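You operate a simulated robot arm through the tools that you are given. There is no shell and no other tool.

Carry out the task below with a simulated robot arm. There is one attempt and no reset: what you move stays moved.

TASK
Start the paper on the new core and jog half a metre on.
Fine: lock the core, lower the arm, shut the hood and zero the counter first; stop jogging when it shows 0.5 M.

Only the result counts: the job must be done as asked and must still hold three seconds after the hand-in. Knocking over, shifting, dropping, spilling or breaking anything else fails it.

THE ROBOT
A 7-joint arm with a two-finger parallel gripper, fixed in place. Base frame: the origin is on the floor under the middle of its stand, x ahead of it, y to its left, z up; the work surface is at about z = 995. Units: mm, rad, N and s.
It reaches about 1479 mm from its shoulder. Its first joint turns from -2.897 to 2.897 rad. Payload 4.4 kg.
Tool frame: the origin (TCP) lies between the finger pads and is the grasp point; the fingertips stand 23 mm ahead of it; z points along the fingers, y is the line along which they close. Largest opening 94 mm; finger width 38, thickness 10; the body of the gripper, 54 by 96 mm, starts 39 mm behind the TCP.
Orientation is that of the tool frame in the base frame, as a unit quaternion [w, x, y, z]. With the fingers straight down and closing along the base's y, the tool's x points along the base's -x, its y along +y and its z along -z.

THE INTERFACE
- The arm moves only by the tool step_arm. Its argument "series" is a list of rows, each an object of numbers (a shift or turn left out is 0, a gripper value left out holds the last): "tx", "ty", "tz": the shift along the tool's x, y, z in mm; "wx", "wy", "wz": the turn, a rotation vector about the tool's x, y, z in rad. In form: [{"tx": .., "ty": .., "tz": .., "wx": .., "wy": .., "wz": ..}, ...]. A call has 1 to 20 rows; each row shifts and turns the commanded pose from where the row before left it, along the tool's axes as they then stand. "grip" is the finger opening in mm, from 0 to 94, set as the call begins (left out, the last holds). A row lasts 0.2 s, in which the tool goes at most 50 mm and 0.15 rad; a call with a longer step from one row to the next is refused whole, and so is a gripper value outside its range. Where a pose cannot be reached the arm comes as near as it can. A force on the tool above 40 N (or 10 N above the force at the start of the call, whichever is more), or a blocked arm, ends the call early, and 0.2 s more pass. Each finger travels about 72 mm/s and halts on what it meets, pressing with about 39 N; the grip force reading is that of the motor and also rises with nothing between the fingers. The clock runs only during rows and for 0.2 s after the last one: add rows that do not move to give the fingers time. It gives the time, the measured TCP pose, the force on the tool (base axes), the opening and the grip force at its end, in the units of the frame above (readings bear some noise), with the torque about the TCP (base axes, N m) and any sound that the robot's microphone picked up.
- Cameras (640 x 400 px; columns grow to the right, rows downward): "scene" is fixed at [400, -503.8, 1530.7]; the picture's right is [0.95, -0.31, 0.00], its down [-0.15, -0.45, -0.88] and it looks along [0.27, 0.84, -0.48] (base axes); focal length 338 px, centre (320, 200). "wrist" rides on the gripper at [86, 16, -74] in the tool frame; the picture's right is [-0.18, 0.98, 0.00], its down [-0.58, -0.11, -0.81] and it looks along [-0.79, -0.15, 0.59] (tool axes); focal length 243 px, centre (320, 200). There is no depth. A picture from a camera that has moved, and an enlarged one, comes with that camera's place and axes in the base frame and with its lens.
- camera(camera): a new picture of that camera. No time passes.
- close_up(camera, box): a new picture of the part [left, top, right, bottom] of that camera's present view, enlarged. No time passes.
- hand_in(): hands the job in; it is judged then, once.

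Nothing tells you positions but the pictures and the camera data. Unless the task says otherwise, let go and move clear before handing in.

The tools are called after "Request:" by a JSON object that holds its "op" and its "data". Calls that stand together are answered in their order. step_arm: Moves the arm, as the interface text tells. Its arguments: {"type":"object","properties":{"series":{"type":"array","items":{"type":"object","properties":{"tx":{"type":"number"},"ty":{"type":"number"},"tz":{"type":"number"},"wx":{"type":"number"},"wy":{"type":"number"},"wz":{"type":"number"}}}},"grip":{"type":"number"}},"required":["series"]} The other tools are called the same way: camera (camera) takes a picture; close_up (camera, box) takes an enlarged picture of a part of a camera's view; hand_in () hands the job in.

At the start:

```text
time_s: 0.0
tool_pos: [862.2, 140.1, 1362.8]
tcp_rot: [0.0, -0.001, 1.0, 0.0]
contact_force: [0.2, 0.3, 0.8]
torque: [-0.02, -0.01, -0.02]
gripper_width: 93.9
gripper_force: 0.1
```

scene: 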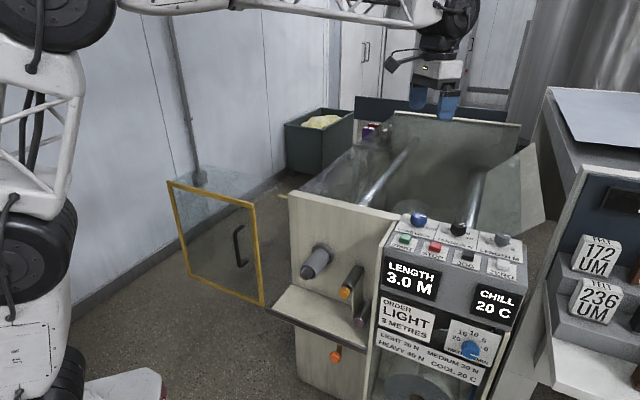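
wrist: 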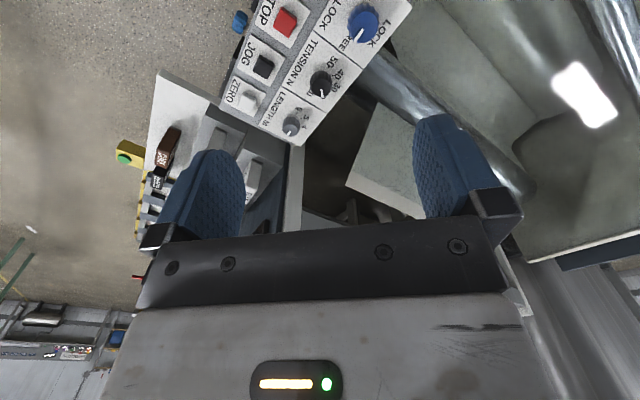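

I see a winding machine with a control panel, a hood (yellow-framed glass door) hanging open at the left, and knobs and levers on its front. I'll enlarge several parts of the view to work out the controls before I move.

Request:
{"op": "close_up", "data": {"camera": "scene", "box": [360, 200, 540, 312]}}

Request:
{"op": "close_up", "data": {"camera": "scene", "box": [270, 220, 390, 295]}}

Request:
{"op": "close_up", "data": {"camera": "scene", "box": [260, 260, 420, 400]}}

Request:
{"op": "close_up", "data": {"camera": "scene", "box": [360, 280, 540, 400]}}

Request:
{"op": "close_up", "data": {"camera": "scene", "box": [150, 150, 310, 320]}}

Request:
{"op": "close_up", "data": {"camera": "scene", "box": [280, 90, 560, 230]}}

Request:
{"op": "close_up", "data": {"camera": "wrist", "box": [120, 0, 440, 200]}}

```text
3.56 times, centred on (450, 256) of scene
camera zoom: at [400.0, -503.8, 1530.7], right [0.95, -0.31, 0.0], down [-0.15, -0.45, -0.88], along [0.27, 0.84, -0.48], focal length 1203 px, centre (-142, 1)
```

zoom: 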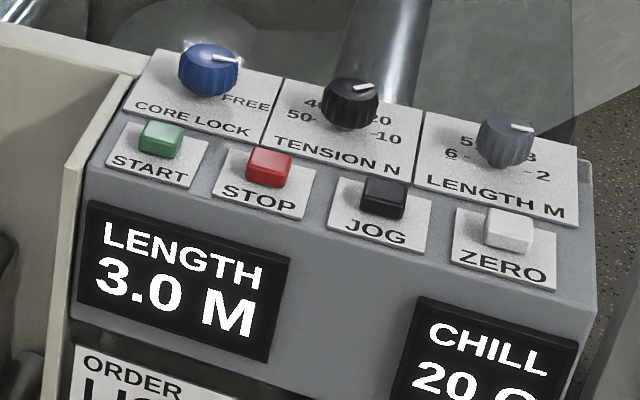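

```text
5.33 times, centred on (330, 258) of scene
camera zoom: at [400.0, -503.8, 1530.7], right [0.95, -0.31, 0.0], down [-0.15, -0.45, -0.88], along [0.27, 0.84, -0.48], focal length 1805 px, centre (267, -107)
```

zoom: 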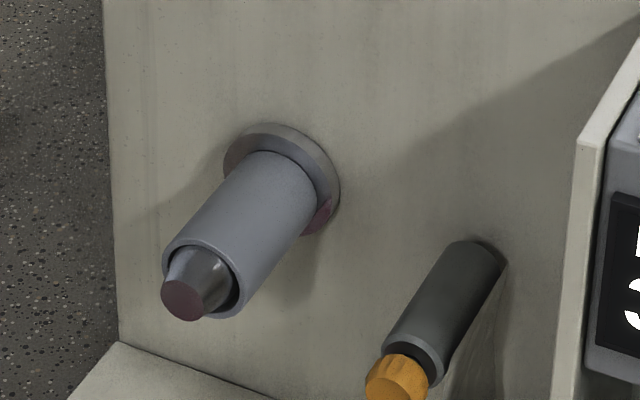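

```text
2.86 times, centred on (340, 330) of scene
camera zoom: at [400.0, -503.8, 1530.7], right [0.95, -0.31, 0.0], down [-0.15, -0.45, -0.88], along [0.27, 0.84, -0.48], focal length 967 px, centre (263, -171)
```

zoom: 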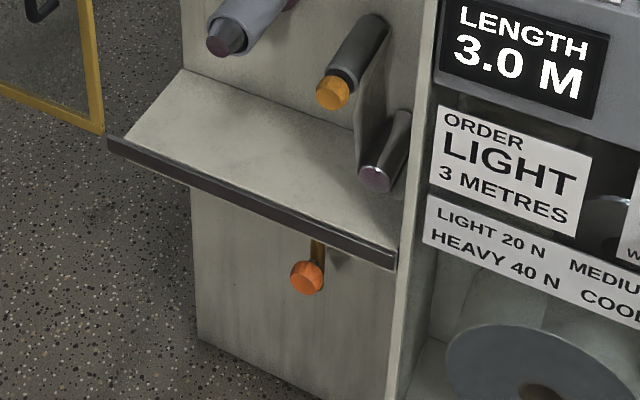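

```text
3.33 times, centred on (450, 340) of scene
camera zoom: at [400.0, -503.8, 1530.7], right [0.95, -0.31, 0.0], down [-0.15, -0.45, -0.88], along [0.27, 0.84, -0.48], focal length 1128 px, centre (-113, -267)
```

zoom: 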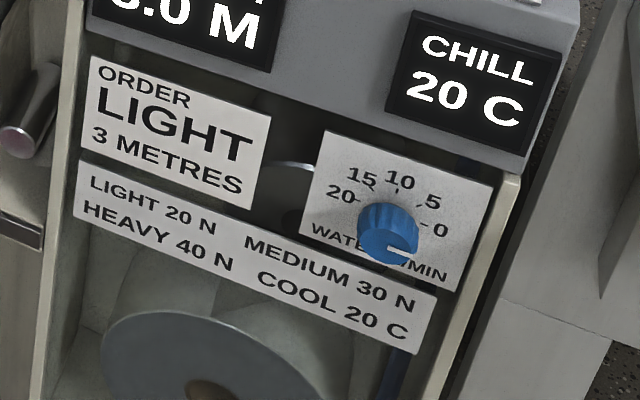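

```text
2.35 times, centred on (230, 235) of scene
camera zoom: at [400.0, -503.8, 1530.7], right [0.95, -0.31, 0.0], down [-0.15, -0.45, -0.88], along [0.27, 0.84, -0.48], focal length 796 px, centre (532, 118)
```

zoom: 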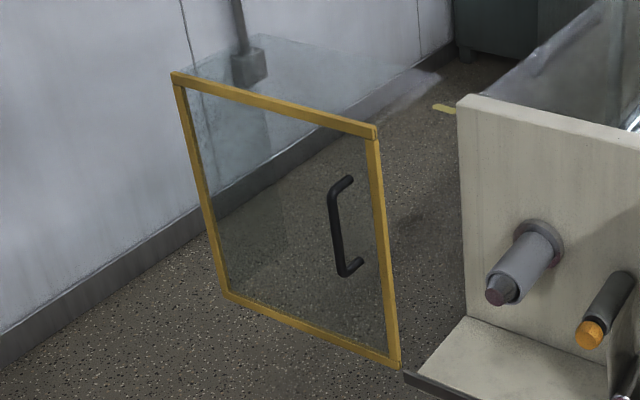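

```text
2.29 times, centred on (420, 160) of scene
camera zoom: at [400.0, -503.8, 1530.7], right [0.95, -0.31, 0.0], down [-0.15, -0.45, -0.88], along [0.27, 0.84, -0.48], focal length 774 px, centre (91, 291)
```

zoom: 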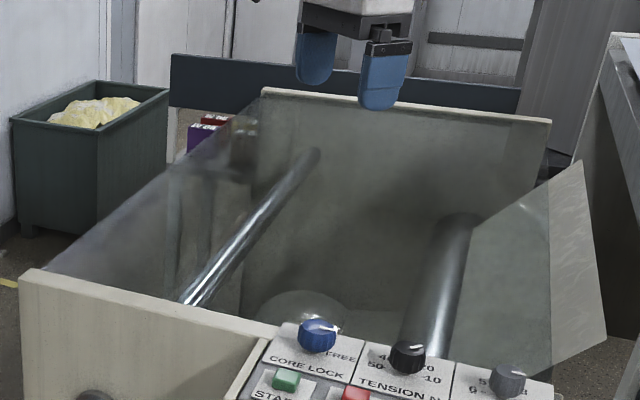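

```text
2.00 times, centred on (280, 100) of wrist
camera zoom: at [775.5, 157.5, 1437.1], right [0.18, 0.98, 0.0], down [0.58, -0.11, 0.81], along [0.79, -0.15, -0.59], focal length 485 px, centre (400, 400)
```

zoom: 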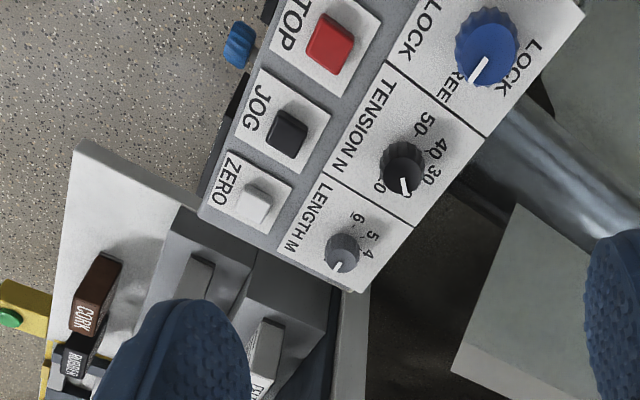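

The machine appears to be turned about 45° from the base axes. START, STOP, JOG and ZERO run from about (850,137) to (1014,-34) at z≈1000, with the CORE LOCK knob near (929,199). Next I'll back off and yaw the wrist so its camera looks at the core, arm and hood.

Request:
{"op": "step_arm", "data": {"series": [{"tx": 40, "ty": -2}, {"tx": 40, "ty": -2}, {"tx": 40, "ty": -2}, {"tx": 40, "ty": -2}, {"tx": 40, "ty": -2}, {"tx": 40, "ty": -2}, {"tx": 40, "ty": -2}, {"tx": 40, "ty": -2}, {"wz": -0.131}, {"wz": -0.131}, {"wz": -0.131}, {"wz": -0.131}, {"wz": -0.131}, {"wz": -0.131}, {}], "grip": 94}}

Request:
{"op": "camera", "data": {"camera": "wrist"}}

Request:
{"op": "camera", "data": {"camera": "scene"}}

```text
time_s: 3.2
tool_pos: [541.4, 123.0, 1362.8]
tcp_rot: [0.0, -0.383, 0.924, 0.0]
contact_force: [0.2, 0.5, -0.4]
torque: [0.02, 0.01, 0.0]
gripper_width: 93.9
gripper_force: 0.1
```

```text
taken
camera wrist: at [469.4, 75.4, 1437.2], right [-0.57, 0.82, 0.0], down [0.49, 0.34, 0.81], along [0.66, 0.46, -0.59], focal length 243 px, centre (320, 200)
```

wrist: 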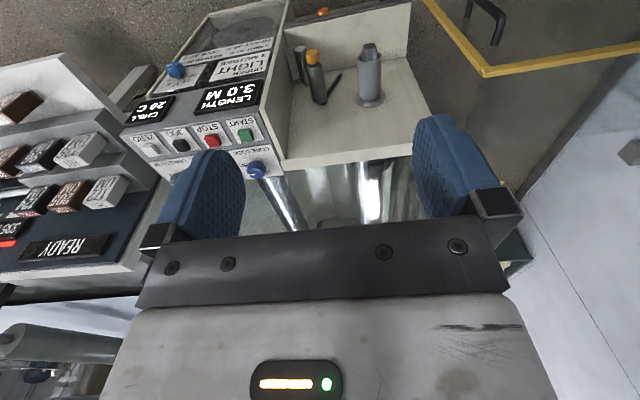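

```text
taken
```

scene: 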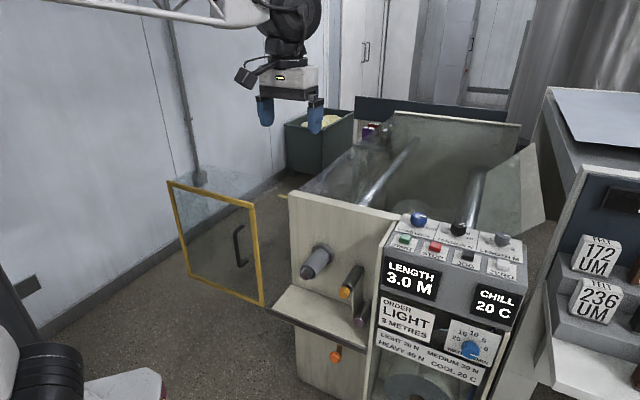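

The wrist view is upside down, but it now covers the panel, core and hood. I'll enlarge the core bay and hood for detail.

Request:
{"op": "close_up", "data": {"camera": "wrist", "box": [240, 0, 440, 180]}}

Request:
{"op": "close_up", "data": {"camera": "wrist", "box": [400, 0, 640, 150]}}

Request:
{"op": "close_up", "data": {"camera": "wrist", "box": [110, 0, 310, 180]}}

Request:
{"op": "close_up", "data": {"camera": "wrist", "box": [0, 50, 200, 290]}}

```text
2.22 times, centred on (340, 90) of wrist
camera zoom: at [469.4, 75.4, 1437.2], right [-0.57, 0.82, 0.0], down [0.49, 0.34, 0.81], along [0.66, 0.46, -0.59], focal length 539 px, centre (276, 444)
```

zoom: 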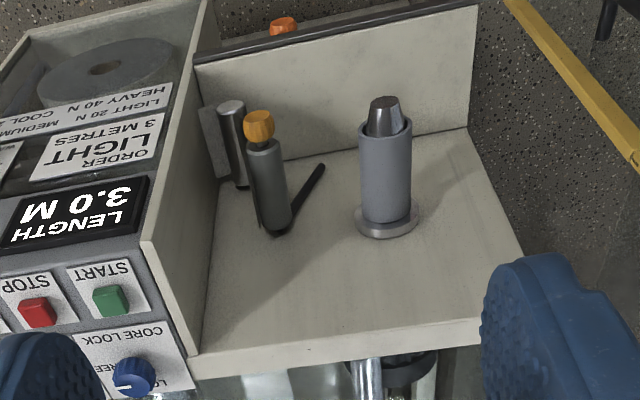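

```text
2.67 times, centred on (520, 75) of wrist
camera zoom: at [469.4, 75.4, 1437.2], right [-0.57, 0.82, 0.0], down [0.49, 0.34, 0.81], along [0.66, 0.46, -0.59], focal length 647 px, centre (-213, 533)
```

zoom: 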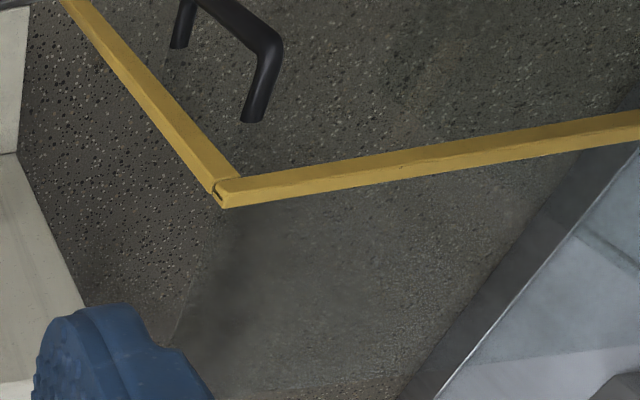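

```text
2.22 times, centred on (210, 90) of wrist
camera zoom: at [469.4, 75.4, 1437.2], right [-0.57, 0.82, 0.0], down [0.49, 0.34, 0.81], along [0.66, 0.46, -0.59], focal length 539 px, centre (564, 444)
```

zoom: 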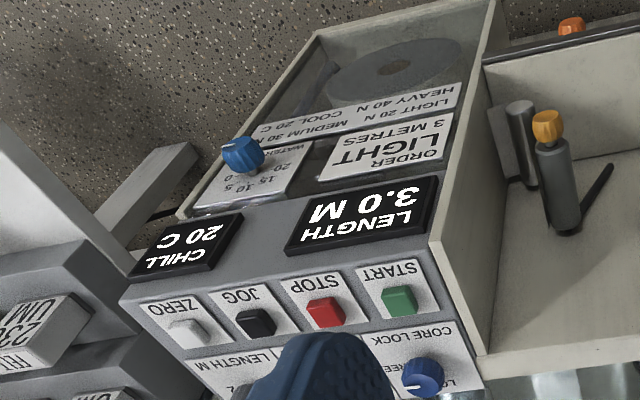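

```text
1.67 times, centred on (100, 170) of wrist
camera zoom: at [469.4, 75.4, 1437.2], right [-0.57, 0.82, 0.0], down [0.49, 0.34, 0.81], along [0.66, 0.46, -0.59], focal length 404 px, centre (687, 250)
```

zoom: 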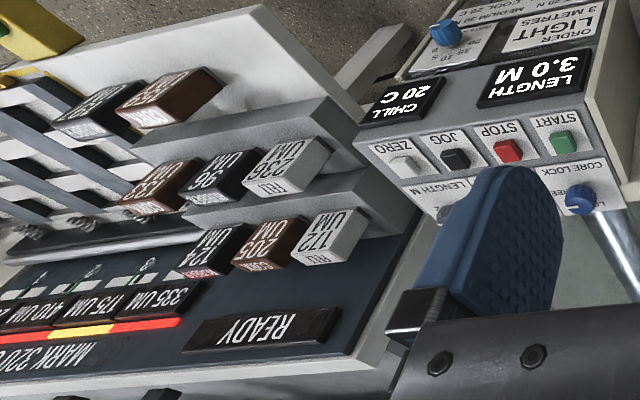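

The mandrel tip comes out near (609,319,788), and the orange knob on the roller arm near (711,220,784). The hood looks like a slider, with its frame parallel to the front face and its right post near (481,425). I'll lower the camera in front of the bay for a closer look.

Request:
{"op": "step_arm", "data": {"series": [{"tz": 35, "tx": 3, "ty": 4}, {"tz": 35, "tx": 3, "ty": 4}, {"tz": 35, "tx": 3, "ty": 4}, {"tz": 35, "tx": 3, "ty": 4}, {"tz": 35, "tx": 3, "ty": 4}, {"tz": 35, "tx": 3, "ty": 4}, {"tz": 35, "tx": 3, "ty": 4}, {"tz": 35, "tx": 3, "ty": 4}, {"tz": 35, "tx": 3, "ty": 4}, {"tz": 35, "tx": 3, "ty": 4}, {}]}}

Request:
{"op": "camera", "data": {"camera": "wrist"}}

Request:
{"op": "camera", "data": {"camera": "scene"}}

```text
time_s: 5.6
tool_pos: [492.2, 132.2, 1012.6]
tcp_rot: [0.0, -0.384, 0.923, 0.0]
contact_force: [-1.0, 0.5, -0.7]
torque: [-0.02, 0.0, -0.01]
gripper_width: 94.1
gripper_force: 0.1
```

```text
taken
camera wrist: at [419.9, 84.2, 1087.6], right [-0.57, 0.82, 0.0], down [0.49, 0.33, 0.81], along [0.66, 0.46, -0.59], focal length 243 px, centre (320, 200)
```

wrist: 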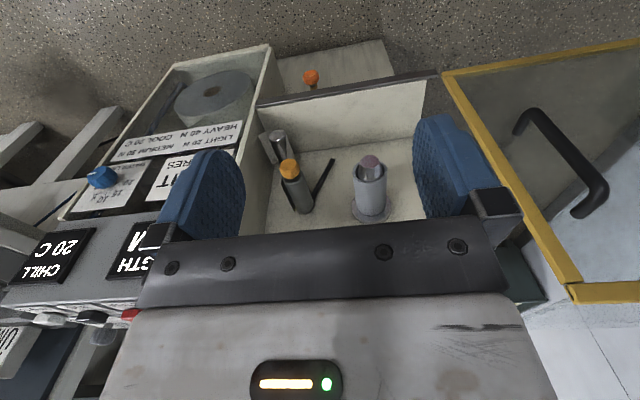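

```text
taken
```

scene: 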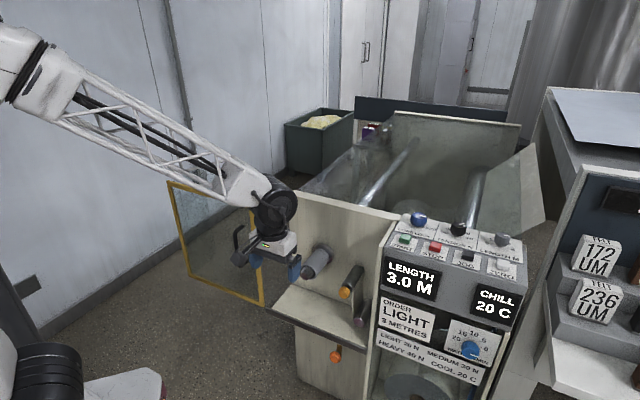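

Request:
{"op": "close_up", "data": {"camera": "wrist", "box": [240, 60, 420, 240]}}

Request:
{"op": "close_up", "data": {"camera": "wrist", "box": [240, 120, 340, 220]}}

Request:
{"op": "close_up", "data": {"camera": "wrist", "box": [440, 40, 640, 310]}}

Request:
{"op": "close_up", "data": {"camera": "scene", "box": [150, 150, 310, 320]}}

```text
2.22 times, centred on (330, 150) of wrist
camera zoom: at [419.9, 84.2, 1087.6], right [-0.57, 0.82, 0.0], down [0.49, 0.33, 0.81], along [0.66, 0.46, -0.59], focal length 539 px, centre (298, 311)
```

zoom: 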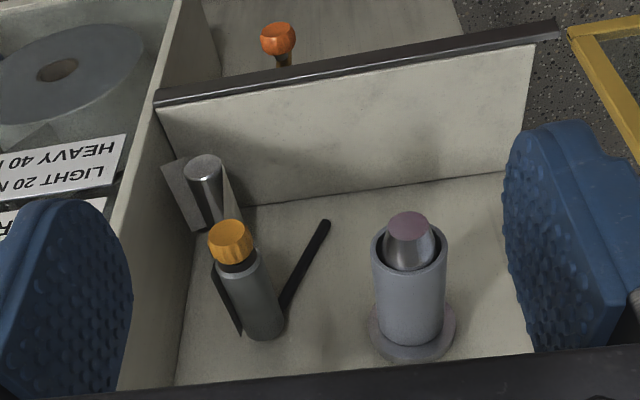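

```text
4.00 times, centred on (290, 170) of wrist
camera zoom: at [419.9, 84.2, 1087.6], right [-0.57, 0.82, 0.0], down [0.49, 0.33, 0.81], along [0.66, 0.46, -0.59], focal length 970 px, centre (440, 320)
```

zoom: 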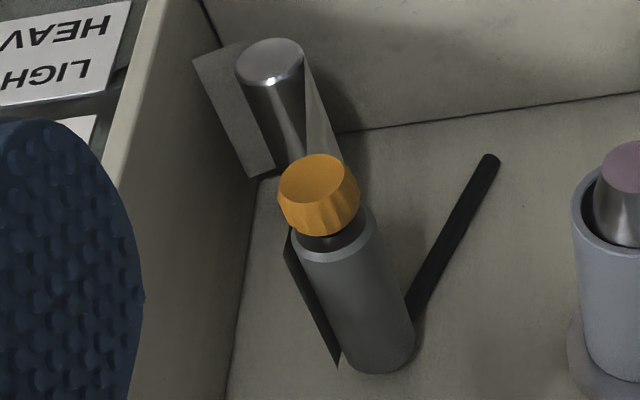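

```text
1.48 times, centred on (540, 175) of wrist
camera zoom: at [419.9, 84.2, 1087.6], right [-0.57, 0.82, 0.0], down [0.49, 0.33, 0.81], along [0.66, 0.46, -0.59], focal length 359 px, centre (-6, 237)
```

zoom: 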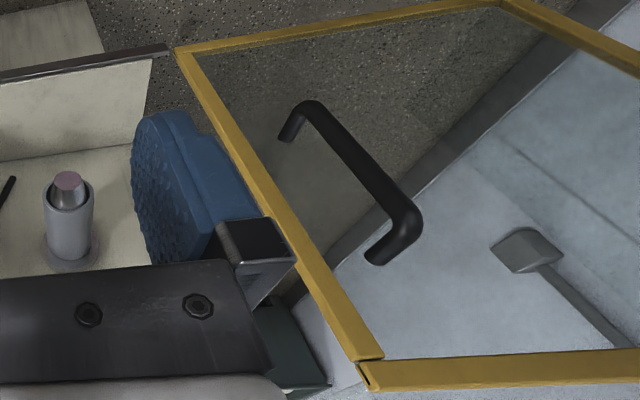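

```text
2.35 times, centred on (230, 235) of scene
camera zoom: at [400.0, -503.8, 1530.7], right [0.95, -0.31, 0.0], down [-0.15, -0.45, -0.88], along [0.27, 0.84, -0.48], focal length 796 px, centre (532, 118)
```

zoom: 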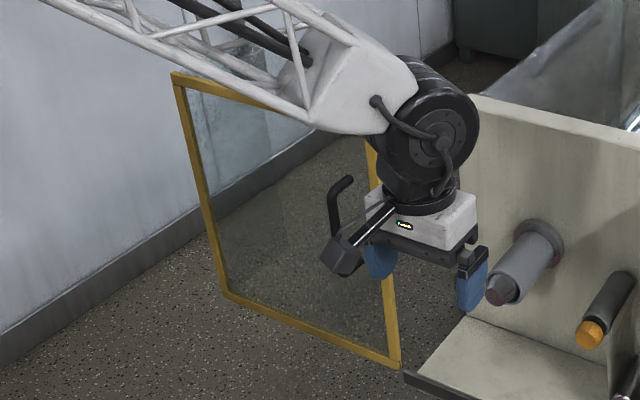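

The yellow-knobbed roller appears to be mounted on a black arm against the back wall, with paper coming up from the chrome idler. A second, orange knob sits below the shelf. I'll lower the camera further to see how both are built before I touch anything.

Request:
{"op": "step_arm", "data": {"series": [{"tz": 30}, {"tz": 30}, {"tz": 30}, {"tz": 30}, {"tz": 30}, {"tz": 30}, {"tz": 30}, {}]}}

Request:
{"op": "camera", "data": {"camera": "wrist"}}

Request:
{"op": "close_up", "data": {"camera": "wrist", "box": [220, 0, 430, 240]}}

Request:
{"op": "close_up", "data": {"camera": "wrist", "box": [240, 80, 360, 180]}}

```text
time_s: 7.4
tool_pos: [491.7, 131.6, 802.7]
tcp_rot: [0.0, -0.383, 0.924, 0.0]
contact_force: [0.3, 0.6, -1.3]
torque: [-0.02, -0.01, -0.02]
gripper_width: 94.2
gripper_force: 0.1
```

```text
taken
camera wrist: at [419.5, 82.2, 877.1], right [-0.57, 0.82, 0.0], down [0.49, 0.33, 0.81], along [0.66, 0.46, -0.59], focal length 243 px, centre (320, 200)
```

wrist: 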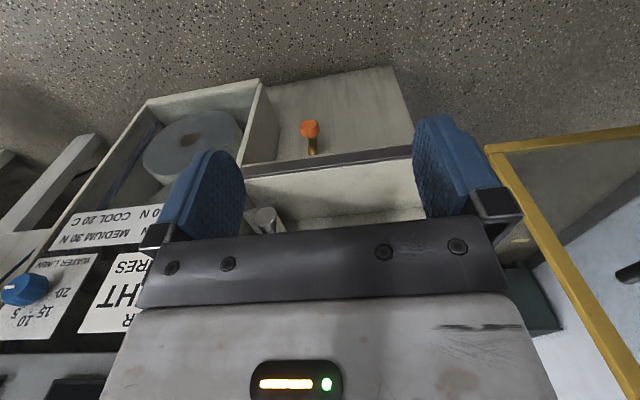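

```text
1.67 times, centred on (325, 120) of wrist
camera zoom: at [419.5, 82.2, 877.1], right [-0.57, 0.82, 0.0], down [0.49, 0.33, 0.81], along [0.66, 0.46, -0.59], focal length 404 px, centre (312, 333)
```

zoom: 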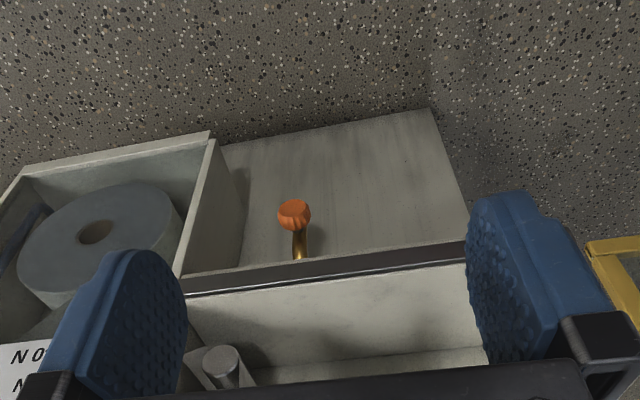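

```text
4.00 times, centred on (300, 130) of wrist
camera zoom: at [419.5, 82.2, 877.1], right [-0.57, 0.82, 0.0], down [0.49, 0.33, 0.81], along [0.66, 0.46, -0.59], focal length 970 px, centre (400, 480)
```

zoom: 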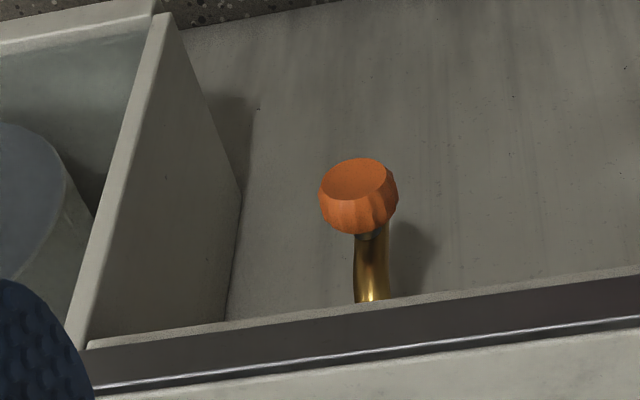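

The lower orange knob is on a brass stem and looks like a valve, not an arm, so I'll leave it alone. I'll go up and pitch the tool forward to see the roller arm more squarely.

Request:
{"op": "step_arm", "data": {"series": [{"tz": -32}, {"tz": -32}, {"tz": -32}, {"wy": -0.125}, {"wy": -0.125}, {"wy": -0.125}, {"wy": -0.125}, {}]}}

Request:
{"op": "camera", "data": {"camera": "wrist"}}

Request:
{"op": "close_up", "data": {"camera": "wrist", "box": [230, 60, 430, 240]}}

```text
time_s: 9.2
tool_pos: [493.0, 130.7, 898.3]
tcp_rot: [0.229, -0.371, 0.895, 0.095]
contact_force: [-0.1, 0.1, 0.5]
torque: [0.01, 0.01, -0.03]
gripper_width: 94.3
gripper_force: 0.1
```

```text
taken
camera wrist: at [402.4, 65.0, 922.5], right [-0.58, 0.81, 0.09], down [0.16, 0.01, 0.99], along [0.8, 0.59, -0.14], focal length 243 px, centre (320, 200)
```

wrist: 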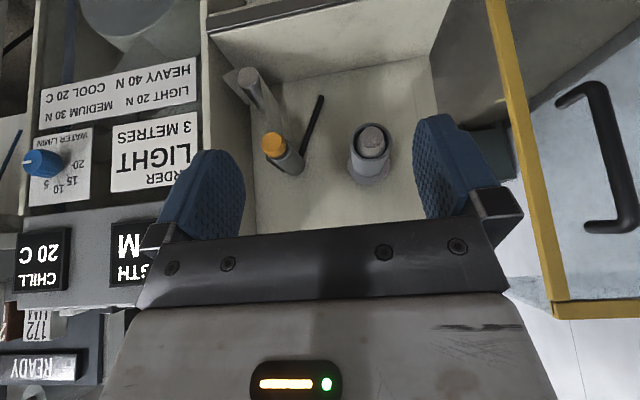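

```text
2.22 times, centred on (330, 150) of wrist
camera zoom: at [402.4, 65.0, 922.5], right [-0.58, 0.81, 0.09], down [0.16, 0.01, 0.99], along [0.8, 0.59, -0.14], focal length 539 px, centre (298, 311)
```

zoom: 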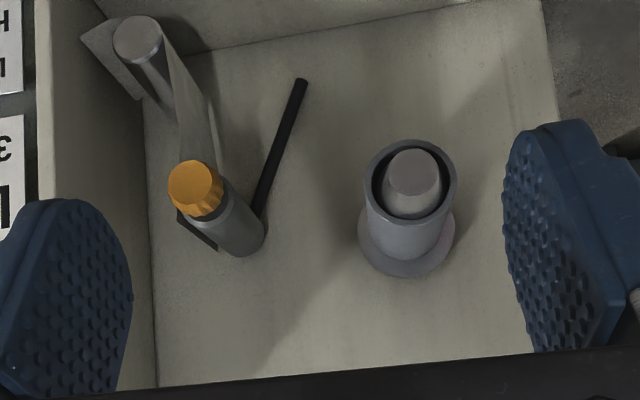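

The roller arm pivots at about r=286, z=648 on the back wall. It leans away from the core, with its knob at r≈347, f≈657, z≈788, and swings left onto the core. First I'll do the core lock, moving over the panel to read the knob's FREE/LOCK positions.

Request:
{"op": "step_arm", "data": {"series": [{"wy": 0.125}, {"wy": 0.125}, {"wy": 0.125}, {"wy": 0.125}, {"tz": -38}, {"tz": -38}, {"tz": -38}, {"tz": -38}, {"tz": -38}, {"tz": -38}, {"tz": -38}, {"tz": -36}, {"tx": -18.6, "ty": -32}, {"tx": -18.6, "ty": -32}, {"tx": -18.6, "ty": -32}, {"tx": -18.6, "ty": -32}, {"tx": -18.6, "ty": -32}, {"tx": -18.6, "ty": -32}, {"tx": -18.6, "ty": -32}, {"tx": -18.6, "ty": -32}]}}

Request:
{"op": "camera", "data": {"camera": "wrist"}}

Request:
{"op": "close_up", "data": {"camera": "wrist", "box": [180, 40, 480, 240]}}

```text
time_s: 13.4
tool_pos: [778.6, 57.3, 1199.3]
tcp_rot: [0.0, -0.384, 0.923, 0.001]
contact_force: [0.3, -0.5, 0.3]
torque: [0.0, 0.04, 0.0]
gripper_width: 94.0
gripper_force: 0.1
```

```text
taken
camera wrist: at [706.7, 7.8, 1274.6], right [-0.57, 0.82, 0.0], down [0.49, 0.33, 0.81], along [0.67, 0.46, -0.59], focal length 243 px, centre (320, 200)
```

wrist: 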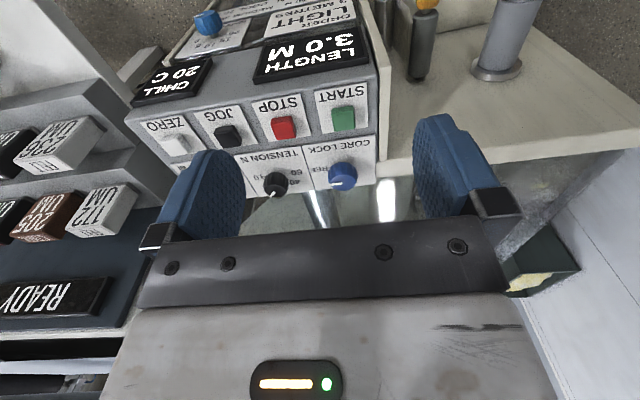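

```text
2.00 times, centred on (330, 140) of wrist
camera zoom: at [706.7, 7.8, 1274.6], right [-0.57, 0.82, 0.0], down [0.49, 0.33, 0.81], along [0.67, 0.46, -0.59], focal length 485 px, centre (300, 320)
```

zoom: 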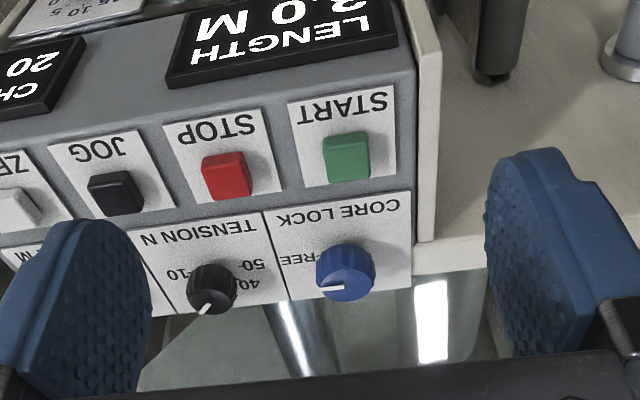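

The pointer is toward FREE, and LOCK seems to sit on the far side, at about 12 o'clock. I'll tilt the camera to look nearly straight down on the knob to confirm that.

Request:
{"op": "step_arm", "data": {"series": [{"tx": -28}, {"tx": -28}, {"tx": -28}, {"tx": -28}, {"tx": -28}, {"tx": -28}, {"wy": 0.125}, {"wy": 0.125}, {"wy": 0.125}, {"wy": 0.125}, {}]}}

Request:
{"op": "camera", "data": {"camera": "wrist"}}

Request:
{"op": "close_up", "data": {"camera": "wrist", "box": [200, 40, 440, 220]}}

```text
time_s: 15.8
tool_pos: [898.9, 173.8, 1200.8]
tcp_rot: [-0.229, -0.371, 0.895, -0.096]
contact_force: [-0.6, -1.2, 0.4]
torque: [0.0, 0.01, 0.0]
gripper_width: 94.1
gripper_force: 0.0
```

```text
taken
camera wrist: at [858.0, 158.8, 1307.8], right [-0.58, 0.81, -0.09], down [0.71, 0.56, 0.43], along [0.4, 0.19, -0.9], focal length 243 px, centre (320, 200)
```

wrist: 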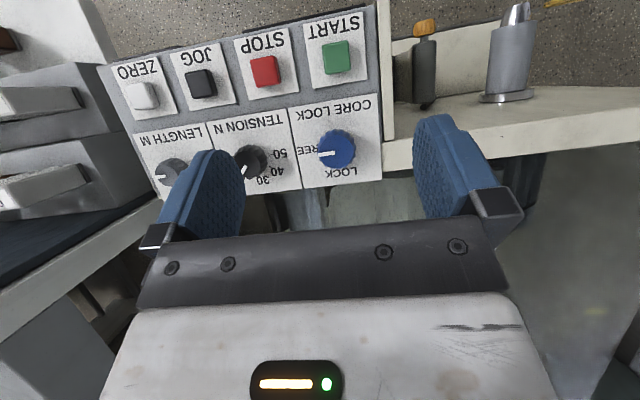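

```text
2.22 times, centred on (320, 130) of wrist
camera zoom: at [858.0, 158.8, 1307.8], right [-0.58, 0.81, -0.09], down [0.71, 0.56, 0.43], along [0.4, 0.19, -0.9], focal length 539 px, centre (320, 356)
```

zoom: 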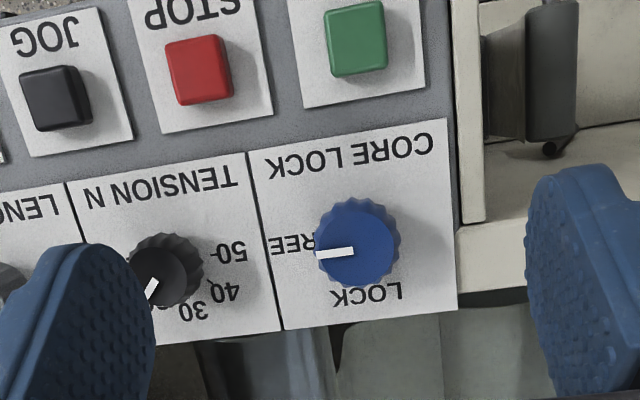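

The knob is at about (917.5,195.6) on a plate at z≈1003. FREE is toward +r, where it now points, and LOCK is toward +f, so it needs a quarter turn counter-clockwise seen from above. I'll level the tool, centre it over the knob at yaw 0 and descend partway with a smaller opening.

Request:
{"op": "step_arm", "data": {"series": [{"wy": -0.125}, {"wy": -0.125}, {"wy": -0.125}, {"wy": -0.125}, {"tx": -28.6, "ty": 2.3}, {"wz": 0.131}, {"wz": 0.131}, {"wz": 0.131}, {"wz": 0.131}, {"wz": 0.131}, {"wz": 0.131}, {"tz": 40}, {"tz": 40}, {"tz": 15}, {}], "grip": 66}}

Request:
{"op": "camera", "data": {"camera": "wrist"}}

Request:
{"op": "camera", "data": {"camera": "scene"}}

```text
time_s: 19.0
tool_pos: [917.4, 195.2, 1104.8]
tcp_rot: [0.0, 0.0, 1.0, 0.0]
contact_force: [-0.1, 0.2, -1.0]
torque: [-0.01, 0.01, 0.01]
gripper_width: 66.0
gripper_force: 0.1
```

```text
taken
camera wrist: at [830.2, 214.0, 1179.6], right [0.18, 0.98, 0.0], down [0.58, -0.11, 0.81], along [0.79, -0.15, -0.59], focal length 243 px, centre (320, 200)
```

wrist: 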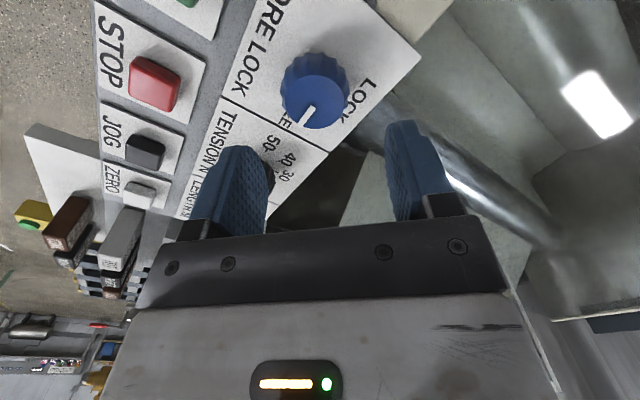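

```text
taken
```

scene: 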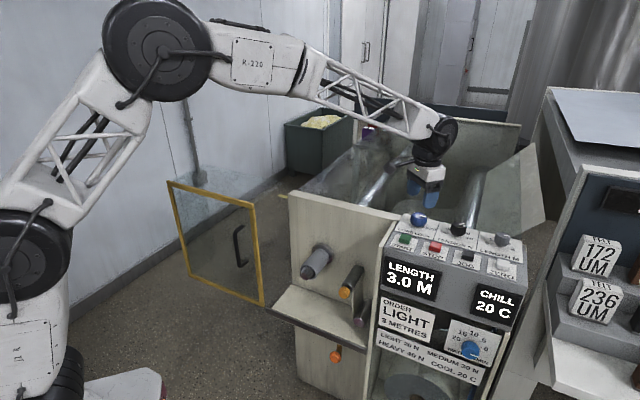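

The triangulation holds, with the knob at about (916.6,194.5) directly under the TCP. I'll descend and grip the knob.

Request:
{"op": "step_arm", "data": {"series": [{"tz": 20}, {"tz": 20}, {"tz": 16}, {"tz": 8}, {"tz": 8}, {}]}}

Request:
{"op": "camera", "data": {"camera": "wrist"}}

Request:
{"op": "close_up", "data": {"camera": "scene", "box": [360, 140, 520, 240]}}

```text
time_s: 20.4
tool_pos: [915.9, 196.1, 1032.6]
tcp_rot: [-0.001, 0.0, 1.0, 0.0]
contact_force: [-0.3, 0.1, 0.5]
torque: [0.02, -0.03, 0.01]
gripper_width: 65.8
gripper_force: 0.1
```

```text
taken
camera wrist: at [829.6, 213.3, 1107.4], right [0.18, 0.98, 0.0], down [0.58, -0.11, 0.81], along [0.79, -0.15, -0.59], focal length 243 px, centre (320, 200)
```

wrist: 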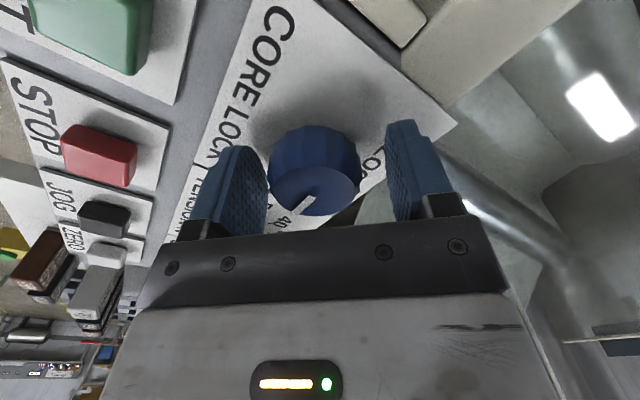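

```text
4.00 times, centred on (440, 190) of scene
camera zoom: at [400.0, -503.8, 1530.7], right [0.95, -0.31, 0.0], down [-0.15, -0.45, -0.88], along [0.27, 0.84, -0.48], focal length 1354 px, centre (-160, 240)
```

zoom: 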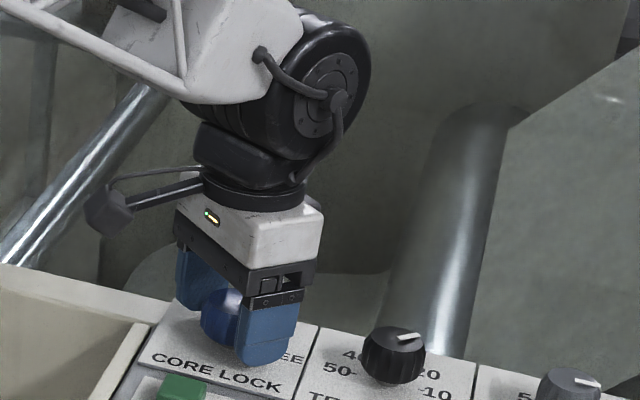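

The fingers straddle the knob with room on both sides. I'll close on it.

Request:
{"op": "step_arm", "data": {"series": [{}, {}, {}], "grip": 30}}

Request:
{"op": "camera", "data": {"camera": "wrist"}}

```text
time_s: 21.1
tool_pos: [915.4, 192.6, 1032.2]
tcp_rot: [0.0, 0.001, 1.0, 0.0]
contact_force: [-2.3, -8.7, 2.3]
torque: [0.03, 0.21, 0.02]
gripper_width: 43.8
gripper_force: 45.3
stopped in row 3: the force on the tool passed its limit at 42 N (the readings are from after the stop); the commanded pose is now the measured one
```

```text
taken
camera wrist: at [830.0, 210.8, 1107.4], right [0.19, 0.98, 0.0], down [0.58, -0.11, 0.81], along [0.79, -0.15, -0.59], focal length 243 px, centre (320, 200)
```

wrist: 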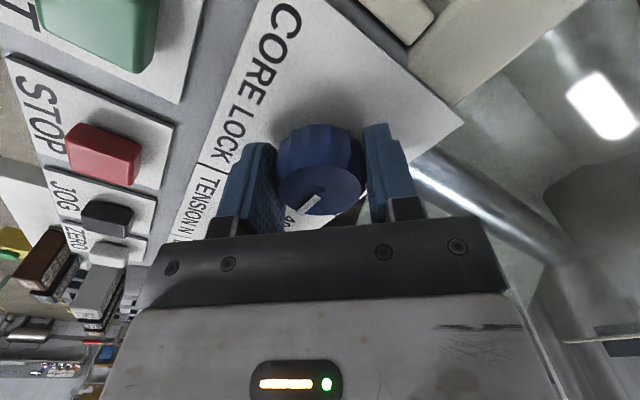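

I've gripped the knob at 43.8 mm opening. Now I'll turn it counter-clockwise seen from above, which is negative tool z.

Request:
{"op": "step_arm", "data": {"series": [{"wz": -0.1}, {"wz": -0.1}, {"wz": -0.1}, {"wz": -0.1}, {"wz": -0.1}, {"wz": -0.1}, {"wz": -0.1}, {"wz": -0.1}]}}

Request:
{"op": "camera", "data": {"camera": "wrist"}}

```text
time_s: 22.9
tool_pos: [917.6, 193.0, 1033.2]
tcp_rot: [-0.001, -0.39, 0.921, -0.001]
contact_force: [11.2, -36.4, 2.6]
torque: [-0.58, 0.83, -0.05]
gripper_width: 43.6
gripper_force: 45.4
```

```text
taken
camera wrist: at [845.0, 143.5, 1107.5], right [-0.58, 0.82, 0.0], down [0.48, 0.34, 0.81], along [0.66, 0.46, -0.59], focal length 243 px, centre (320, 200)
```

wrist: 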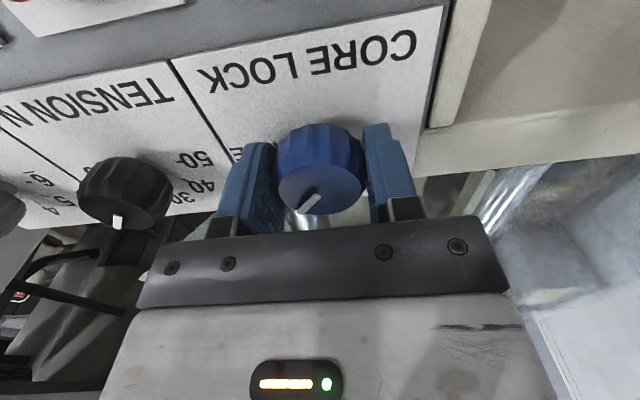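

The knob has turned about 45°, but a side load has built up. I'll shift the command a little in the direction of the force to relieve it before going on.

Request:
{"op": "step_arm", "data": {"series": [{"ty": -1.5, "tx": 1}, {}]}}

```text
time_s: 23.5
tool_pos: [916.9, 193.5, 1033.6]
tcp_rot: [0.001, -0.389, 0.921, 0.0]
contact_force: [11.2, -10.6, 3.8]
torque: [-0.34, 0.65, -0.03]
gripper_width: 43.9
gripper_force: 44.7
```

Request:
{"op": "step_arm", "data": {"series": [{"ty": -0.7}, {"wz": -0.1}, {"wz": -0.1}, {"wz": -0.1}, {"wz": -0.1}, {}]}}

Request:
{"op": "camera", "data": {"camera": "wrist"}}

```text
time_s: 24.9
tool_pos: [916.9, 192.5, 1033.2]
tcp_rot: [-0.001, -0.565, 0.825, 0.0]
contact_force: [1.7, 26.5, 1.6]
torque: [0.9, 0.12, 0.02]
gripper_width: 43.7
gripper_force: 45.1
```

```text
taken
camera wrist: at [870.7, 119.3, 1107.5], right [-0.85, 0.53, 0.0], down [0.31, 0.5, 0.81], along [0.43, 0.68, -0.59], focal length 243 px, centre (320, 200)
```

wrist: 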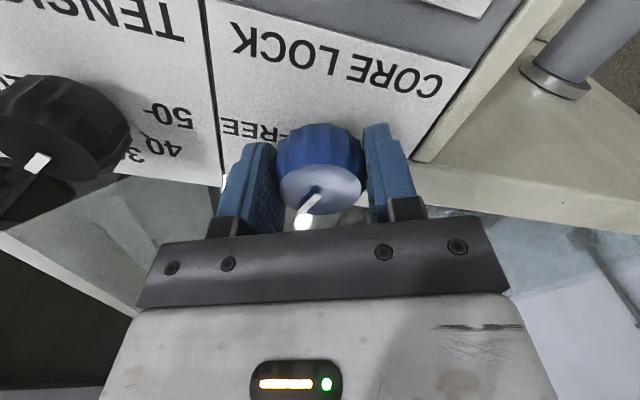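

Request:
{"op": "step_arm", "data": {"series": [{"tx": -1.0, "ty": 0.4}, {"wz": -0.1}, {"wz": -0.1}, {"wz": -0.1}, {"wz": -0.07}, {}]}}

Request:
{"op": "camera", "data": {"camera": "wrist"}}

Request:
{"op": "close_up", "data": {"camera": "wrist", "box": [200, 80, 440, 240]}}

```text
time_s: 26.3
tool_pos: [917.8, 191.7, 1032.6]
tcp_rot: [0.0, -0.707, 0.707, 0.0]
contact_force: [-4.3, 5.9, 3.1]
torque: [0.04, -0.22, -0.54]
gripper_width: 44.1
gripper_force: 44.7
```

```text
taken
camera wrist: at [900.9, 107.1, 1107.5], right [-0.98, 0.19, 0.0], down [0.11, 0.58, 0.81], along [0.15, 0.79, -0.59], focal length 243 px, centre (320, 200)
```

wrist: 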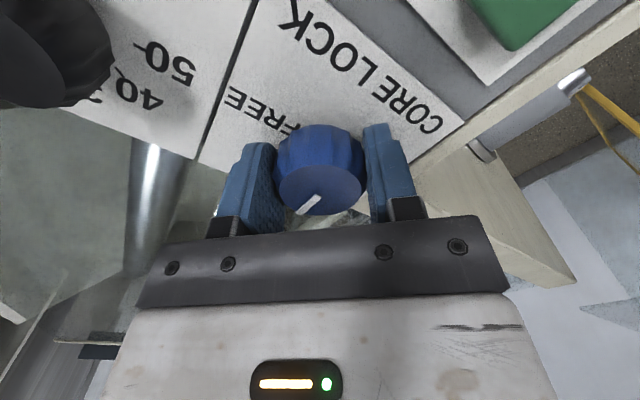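

```text
2.50 times, centred on (320, 160) of wrist
camera zoom: at [900.9, 107.1, 1107.5], right [-0.98, 0.19, 0.0], down [0.11, 0.58, 0.81], along [0.15, 0.79, -0.59], focal length 606 px, centre (320, 300)
```

zoom: 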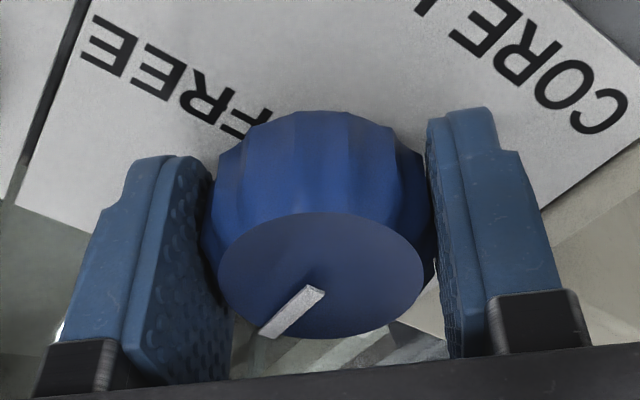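

The knob turned with the gripper through 90°, and the torque now suggests it is at its stop. I'll release, lift and check the pointer.

Request:
{"op": "step_arm", "data": {"series": [{}, {}, {}], "grip": 66}}

Request:
{"op": "step_arm", "data": {"series": [{"tz": -20}, {"tz": -30}, {"tz": -40}, {"tz": -40}, {"wy": 0.125}, {"wy": 0.125}, {"wy": 0.125}, {}]}}

Request:
{"op": "camera", "data": {"camera": "wrist"}}

Request:
{"op": "close_up", "data": {"camera": "scene", "box": [360, 200, 540, 312]}}

```text
time_s: 27.1
tool_pos: [917.5, 192.6, 1033.0]
tcp_rot: [-0.001, -0.706, 0.708, -0.001]
contact_force: [-0.3, 0.1, 0.2]
torque: [0.0, -0.01, 0.03]
gripper_width: 65.9
gripper_force: 0.0
```

```text
time_s: 28.9
tool_pos: [917.7, 193.1, 1163.0]
tcp_rot: [-0.132, -0.694, 0.695, -0.132]
contact_force: [0.5, 0.0, -0.2]
torque: [0.0, 0.0, -0.02]
gripper_width: 66.1
gripper_force: 0.0
```

```text
taken
camera wrist: at [901.1, 140.8, 1263.9], right [-0.98, 0.17, -0.07], down [0.11, 0.84, 0.54], along [0.15, 0.52, -0.84], focal length 243 px, centre (320, 200)
```

wrist: 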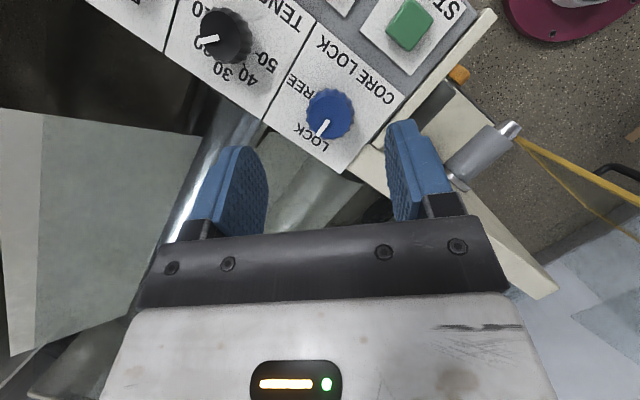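

```text
3.56 times, centred on (450, 256) of scene
camera zoom: at [400.0, -503.8, 1530.7], right [0.95, -0.31, 0.0], down [-0.15, -0.45, -0.88], along [0.27, 0.84, -0.48], focal length 1203 px, centre (-142, 1)
```

zoom: 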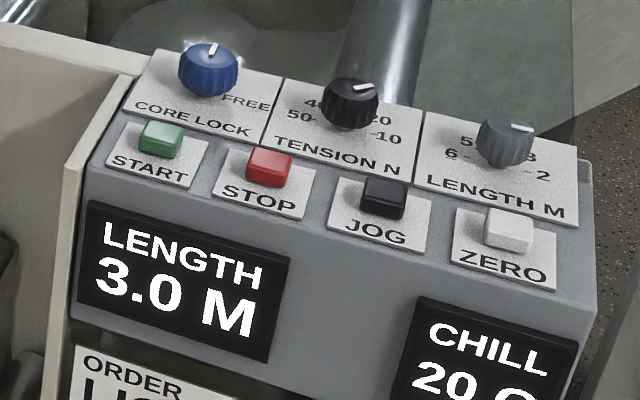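

The pointer is now on LOCK. Next is the roller arm: I'll level the tool, return to yaw 45°, go above the yellow knob and come partway down.

Request:
{"op": "step_arm", "data": {"series": [{"wy": -0.125}, {"wy": -0.125}, {"wy": -0.125}, {"wz": 0.131}, {"wz": 0.131}, {"wz": 0.131}, {"wz": 0.131}, {"wz": 0.131}, {"wz": 0.131}, {"tx": 23.5, "ty": 33.1}, {"tx": 23.5, "ty": 33.1}, {"tx": 23.5, "ty": 33.1}, {"tx": 23.5, "ty": 33.1}, {"tx": 23.5, "ty": 33.1}, {"tz": 40}, {"tz": 40}, {"tz": 40}, {"tz": 40}, {"tz": 40}, {}]}}

Request:
{"op": "camera", "data": {"camera": "wrist"}}

Request:
{"op": "close_up", "data": {"camera": "scene", "box": [240, 120, 480, 400]}}

```text
time_s: 33.1
tool_pos: [717.3, 227.8, 962.3]
tcp_rot: [0.0, -0.381, 0.925, 0.0]
contact_force: [-0.3, -0.6, 0.2]
torque: [-0.01, 0.03, -0.01]
gripper_width: 66.0
gripper_force: 0.1
```

```text
taken
camera wrist: at [644.3, 180.0, 1037.1], right [-0.56, 0.83, 0.0], down [0.49, 0.33, 0.81], along [0.67, 0.45, -0.59], focal length 243 px, centre (320, 200)
```

wrist: 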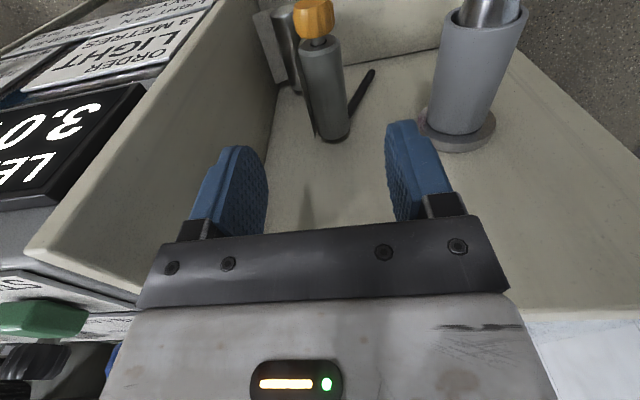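

```text
1.43 times, centred on (360, 260) of scene
camera zoom: at [400.0, -503.8, 1530.7], right [0.95, -0.31, 0.0], down [-0.15, -0.45, -0.88], along [0.27, 0.84, -0.48], focal length 484 px, centre (263, 114)
```

zoom: 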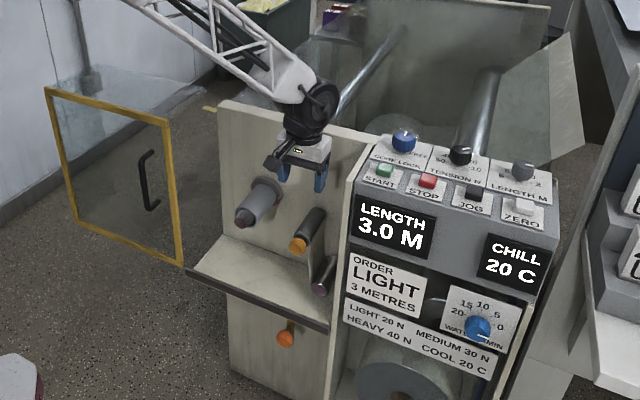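

The knob position is confirmed at r≈348, f≈656, z≈788. I'll move slightly toward the front so the fingers straddle only the knob, then descend around it.

Request:
{"op": "step_arm", "data": {"series": [{"tx": 12, "ty": -1}, {"tz": 35}, {"tz": 35}, {"tz": 35}, {"tz": 35}, {"tz": 12}, {}]}}

Request:
{"op": "camera", "data": {"camera": "wrist"}}

Request:
{"op": "close_up", "data": {"camera": "scene", "box": [270, 180, 430, 330]}}

```text
time_s: 34.7
tool_pos: [710.0, 218.9, 810.4]
tcp_rot: [0.0, -0.381, 0.925, -0.001]
contact_force: [0.4, 0.6, -0.1]
torque: [-0.01, 0.0, 0.04]
gripper_width: 65.7
gripper_force: 0.0
```

```text
taken
camera wrist: at [637.3, 169.6, 884.9], right [-0.56, 0.83, 0.0], down [0.49, 0.33, 0.81], along [0.67, 0.45, -0.59], focal length 243 px, centre (320, 200)
```

wrist: 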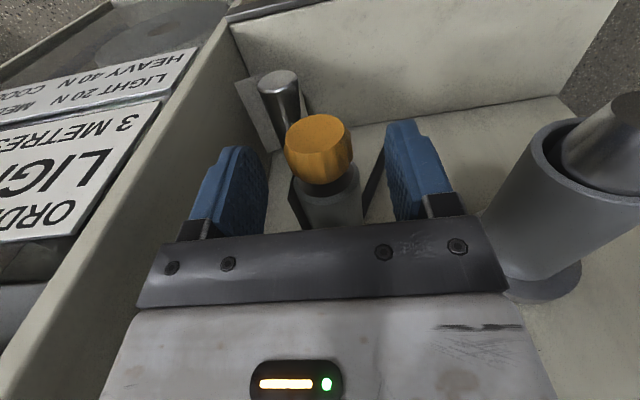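

```text
2.67 times, centred on (350, 255) of scene
camera zoom: at [400.0, -503.8, 1530.7], right [0.95, -0.31, 0.0], down [-0.15, -0.45, -0.88], along [0.27, 0.84, -0.48], focal length 902 px, centre (240, 53)
```

zoom: 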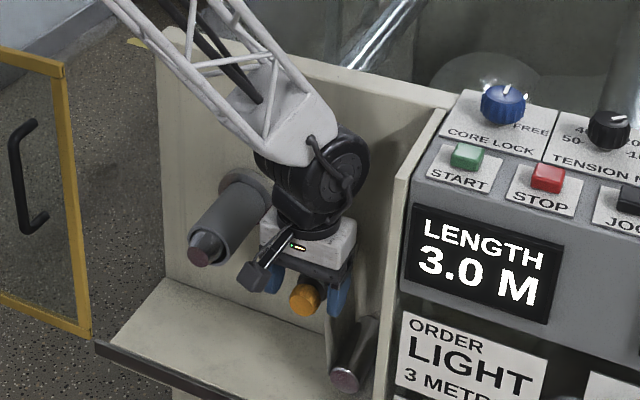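

The fingers straddle the knob. I'll swing the arm partway left along its arc. Then I'll reposition on its right side so no finger gets trapped against the core.

Request:
{"op": "step_arm", "data": {"series": [{"ty": 10, "tz": -1}, {"ty": 10, "tz": -2}, {"ty": 10, "tz": -2}, {"ty": 10, "tz": -2}, {"ty": 10, "tz": -2}, {}]}}

Request:
{"op": "camera", "data": {"camera": "wrist"}}

```text
time_s: 36.1
tool_pos: [672.8, 252.7, 819.2]
tcp_rot: [-0.001, -0.381, 0.925, 0.0]
contact_force: [3.6, -2.7, 0.4]
torque: [-0.03, -0.1, -0.06]
gripper_width: 67.4
gripper_force: 1.8
```

```text
taken
camera wrist: at [601.3, 204.9, 894.1], right [-0.56, 0.83, 0.0], down [0.49, 0.33, 0.81], along [0.67, 0.45, -0.59], focal length 243 px, centre (320, 200)
```

wrist: 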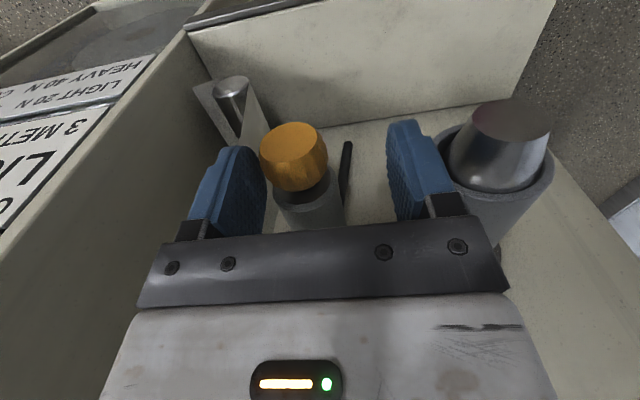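

The arm swings easily, at about 4 N. I'll narrow the grip around the knob so the left finger stays clear of the core, then carry it past vertical.

Request:
{"op": "step_arm", "data": {"series": [{"ty": -6}, {"ty": -6}, {}, {"ty": 10, "tz": -1}, {"ty": 10}, {"ty": 10}, {"ty": 6}, {}], "grip": 46}}

Request:
{"op": "camera", "data": {"camera": "wrist"}}

Request:
{"op": "close_up", "data": {"camera": "scene", "box": [270, 180, 430, 330]}}

```text
time_s: 37.9
tool_pos: [657.7, 270.1, 820.2]
tcp_rot: [-0.001, -0.381, 0.925, 0.0]
contact_force: [1.9, -2.0, 1.1]
torque: [0.0, -0.08, -0.04]
gripper_width: 46.9
gripper_force: 1.1
```

```text
taken
camera wrist: at [584.6, 222.2, 895.4], right [-0.56, 0.83, 0.0], down [0.49, 0.33, 0.81], along [0.67, 0.45, -0.59], focal length 243 px, centre (320, 200)
```

wrist: 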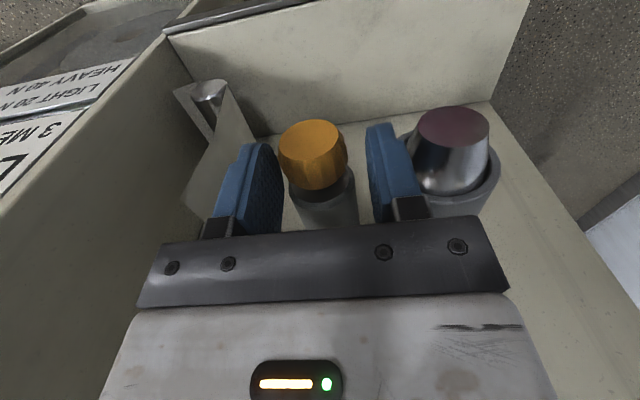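

```text
2.67 times, centred on (350, 255) of scene
camera zoom: at [400.0, -503.8, 1530.7], right [0.95, -0.31, 0.0], down [-0.15, -0.45, -0.88], along [0.27, 0.84, -0.48], focal length 902 px, centre (240, 53)
```

zoom: 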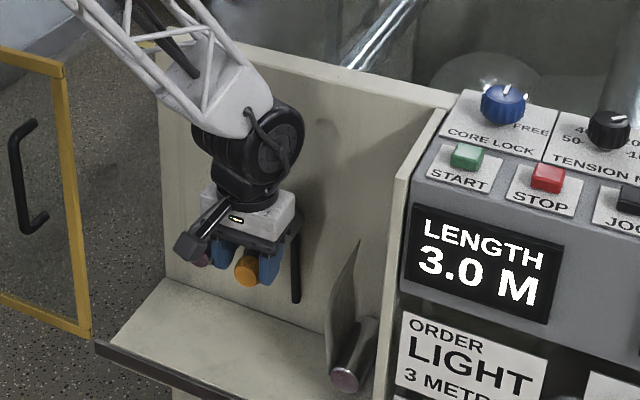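

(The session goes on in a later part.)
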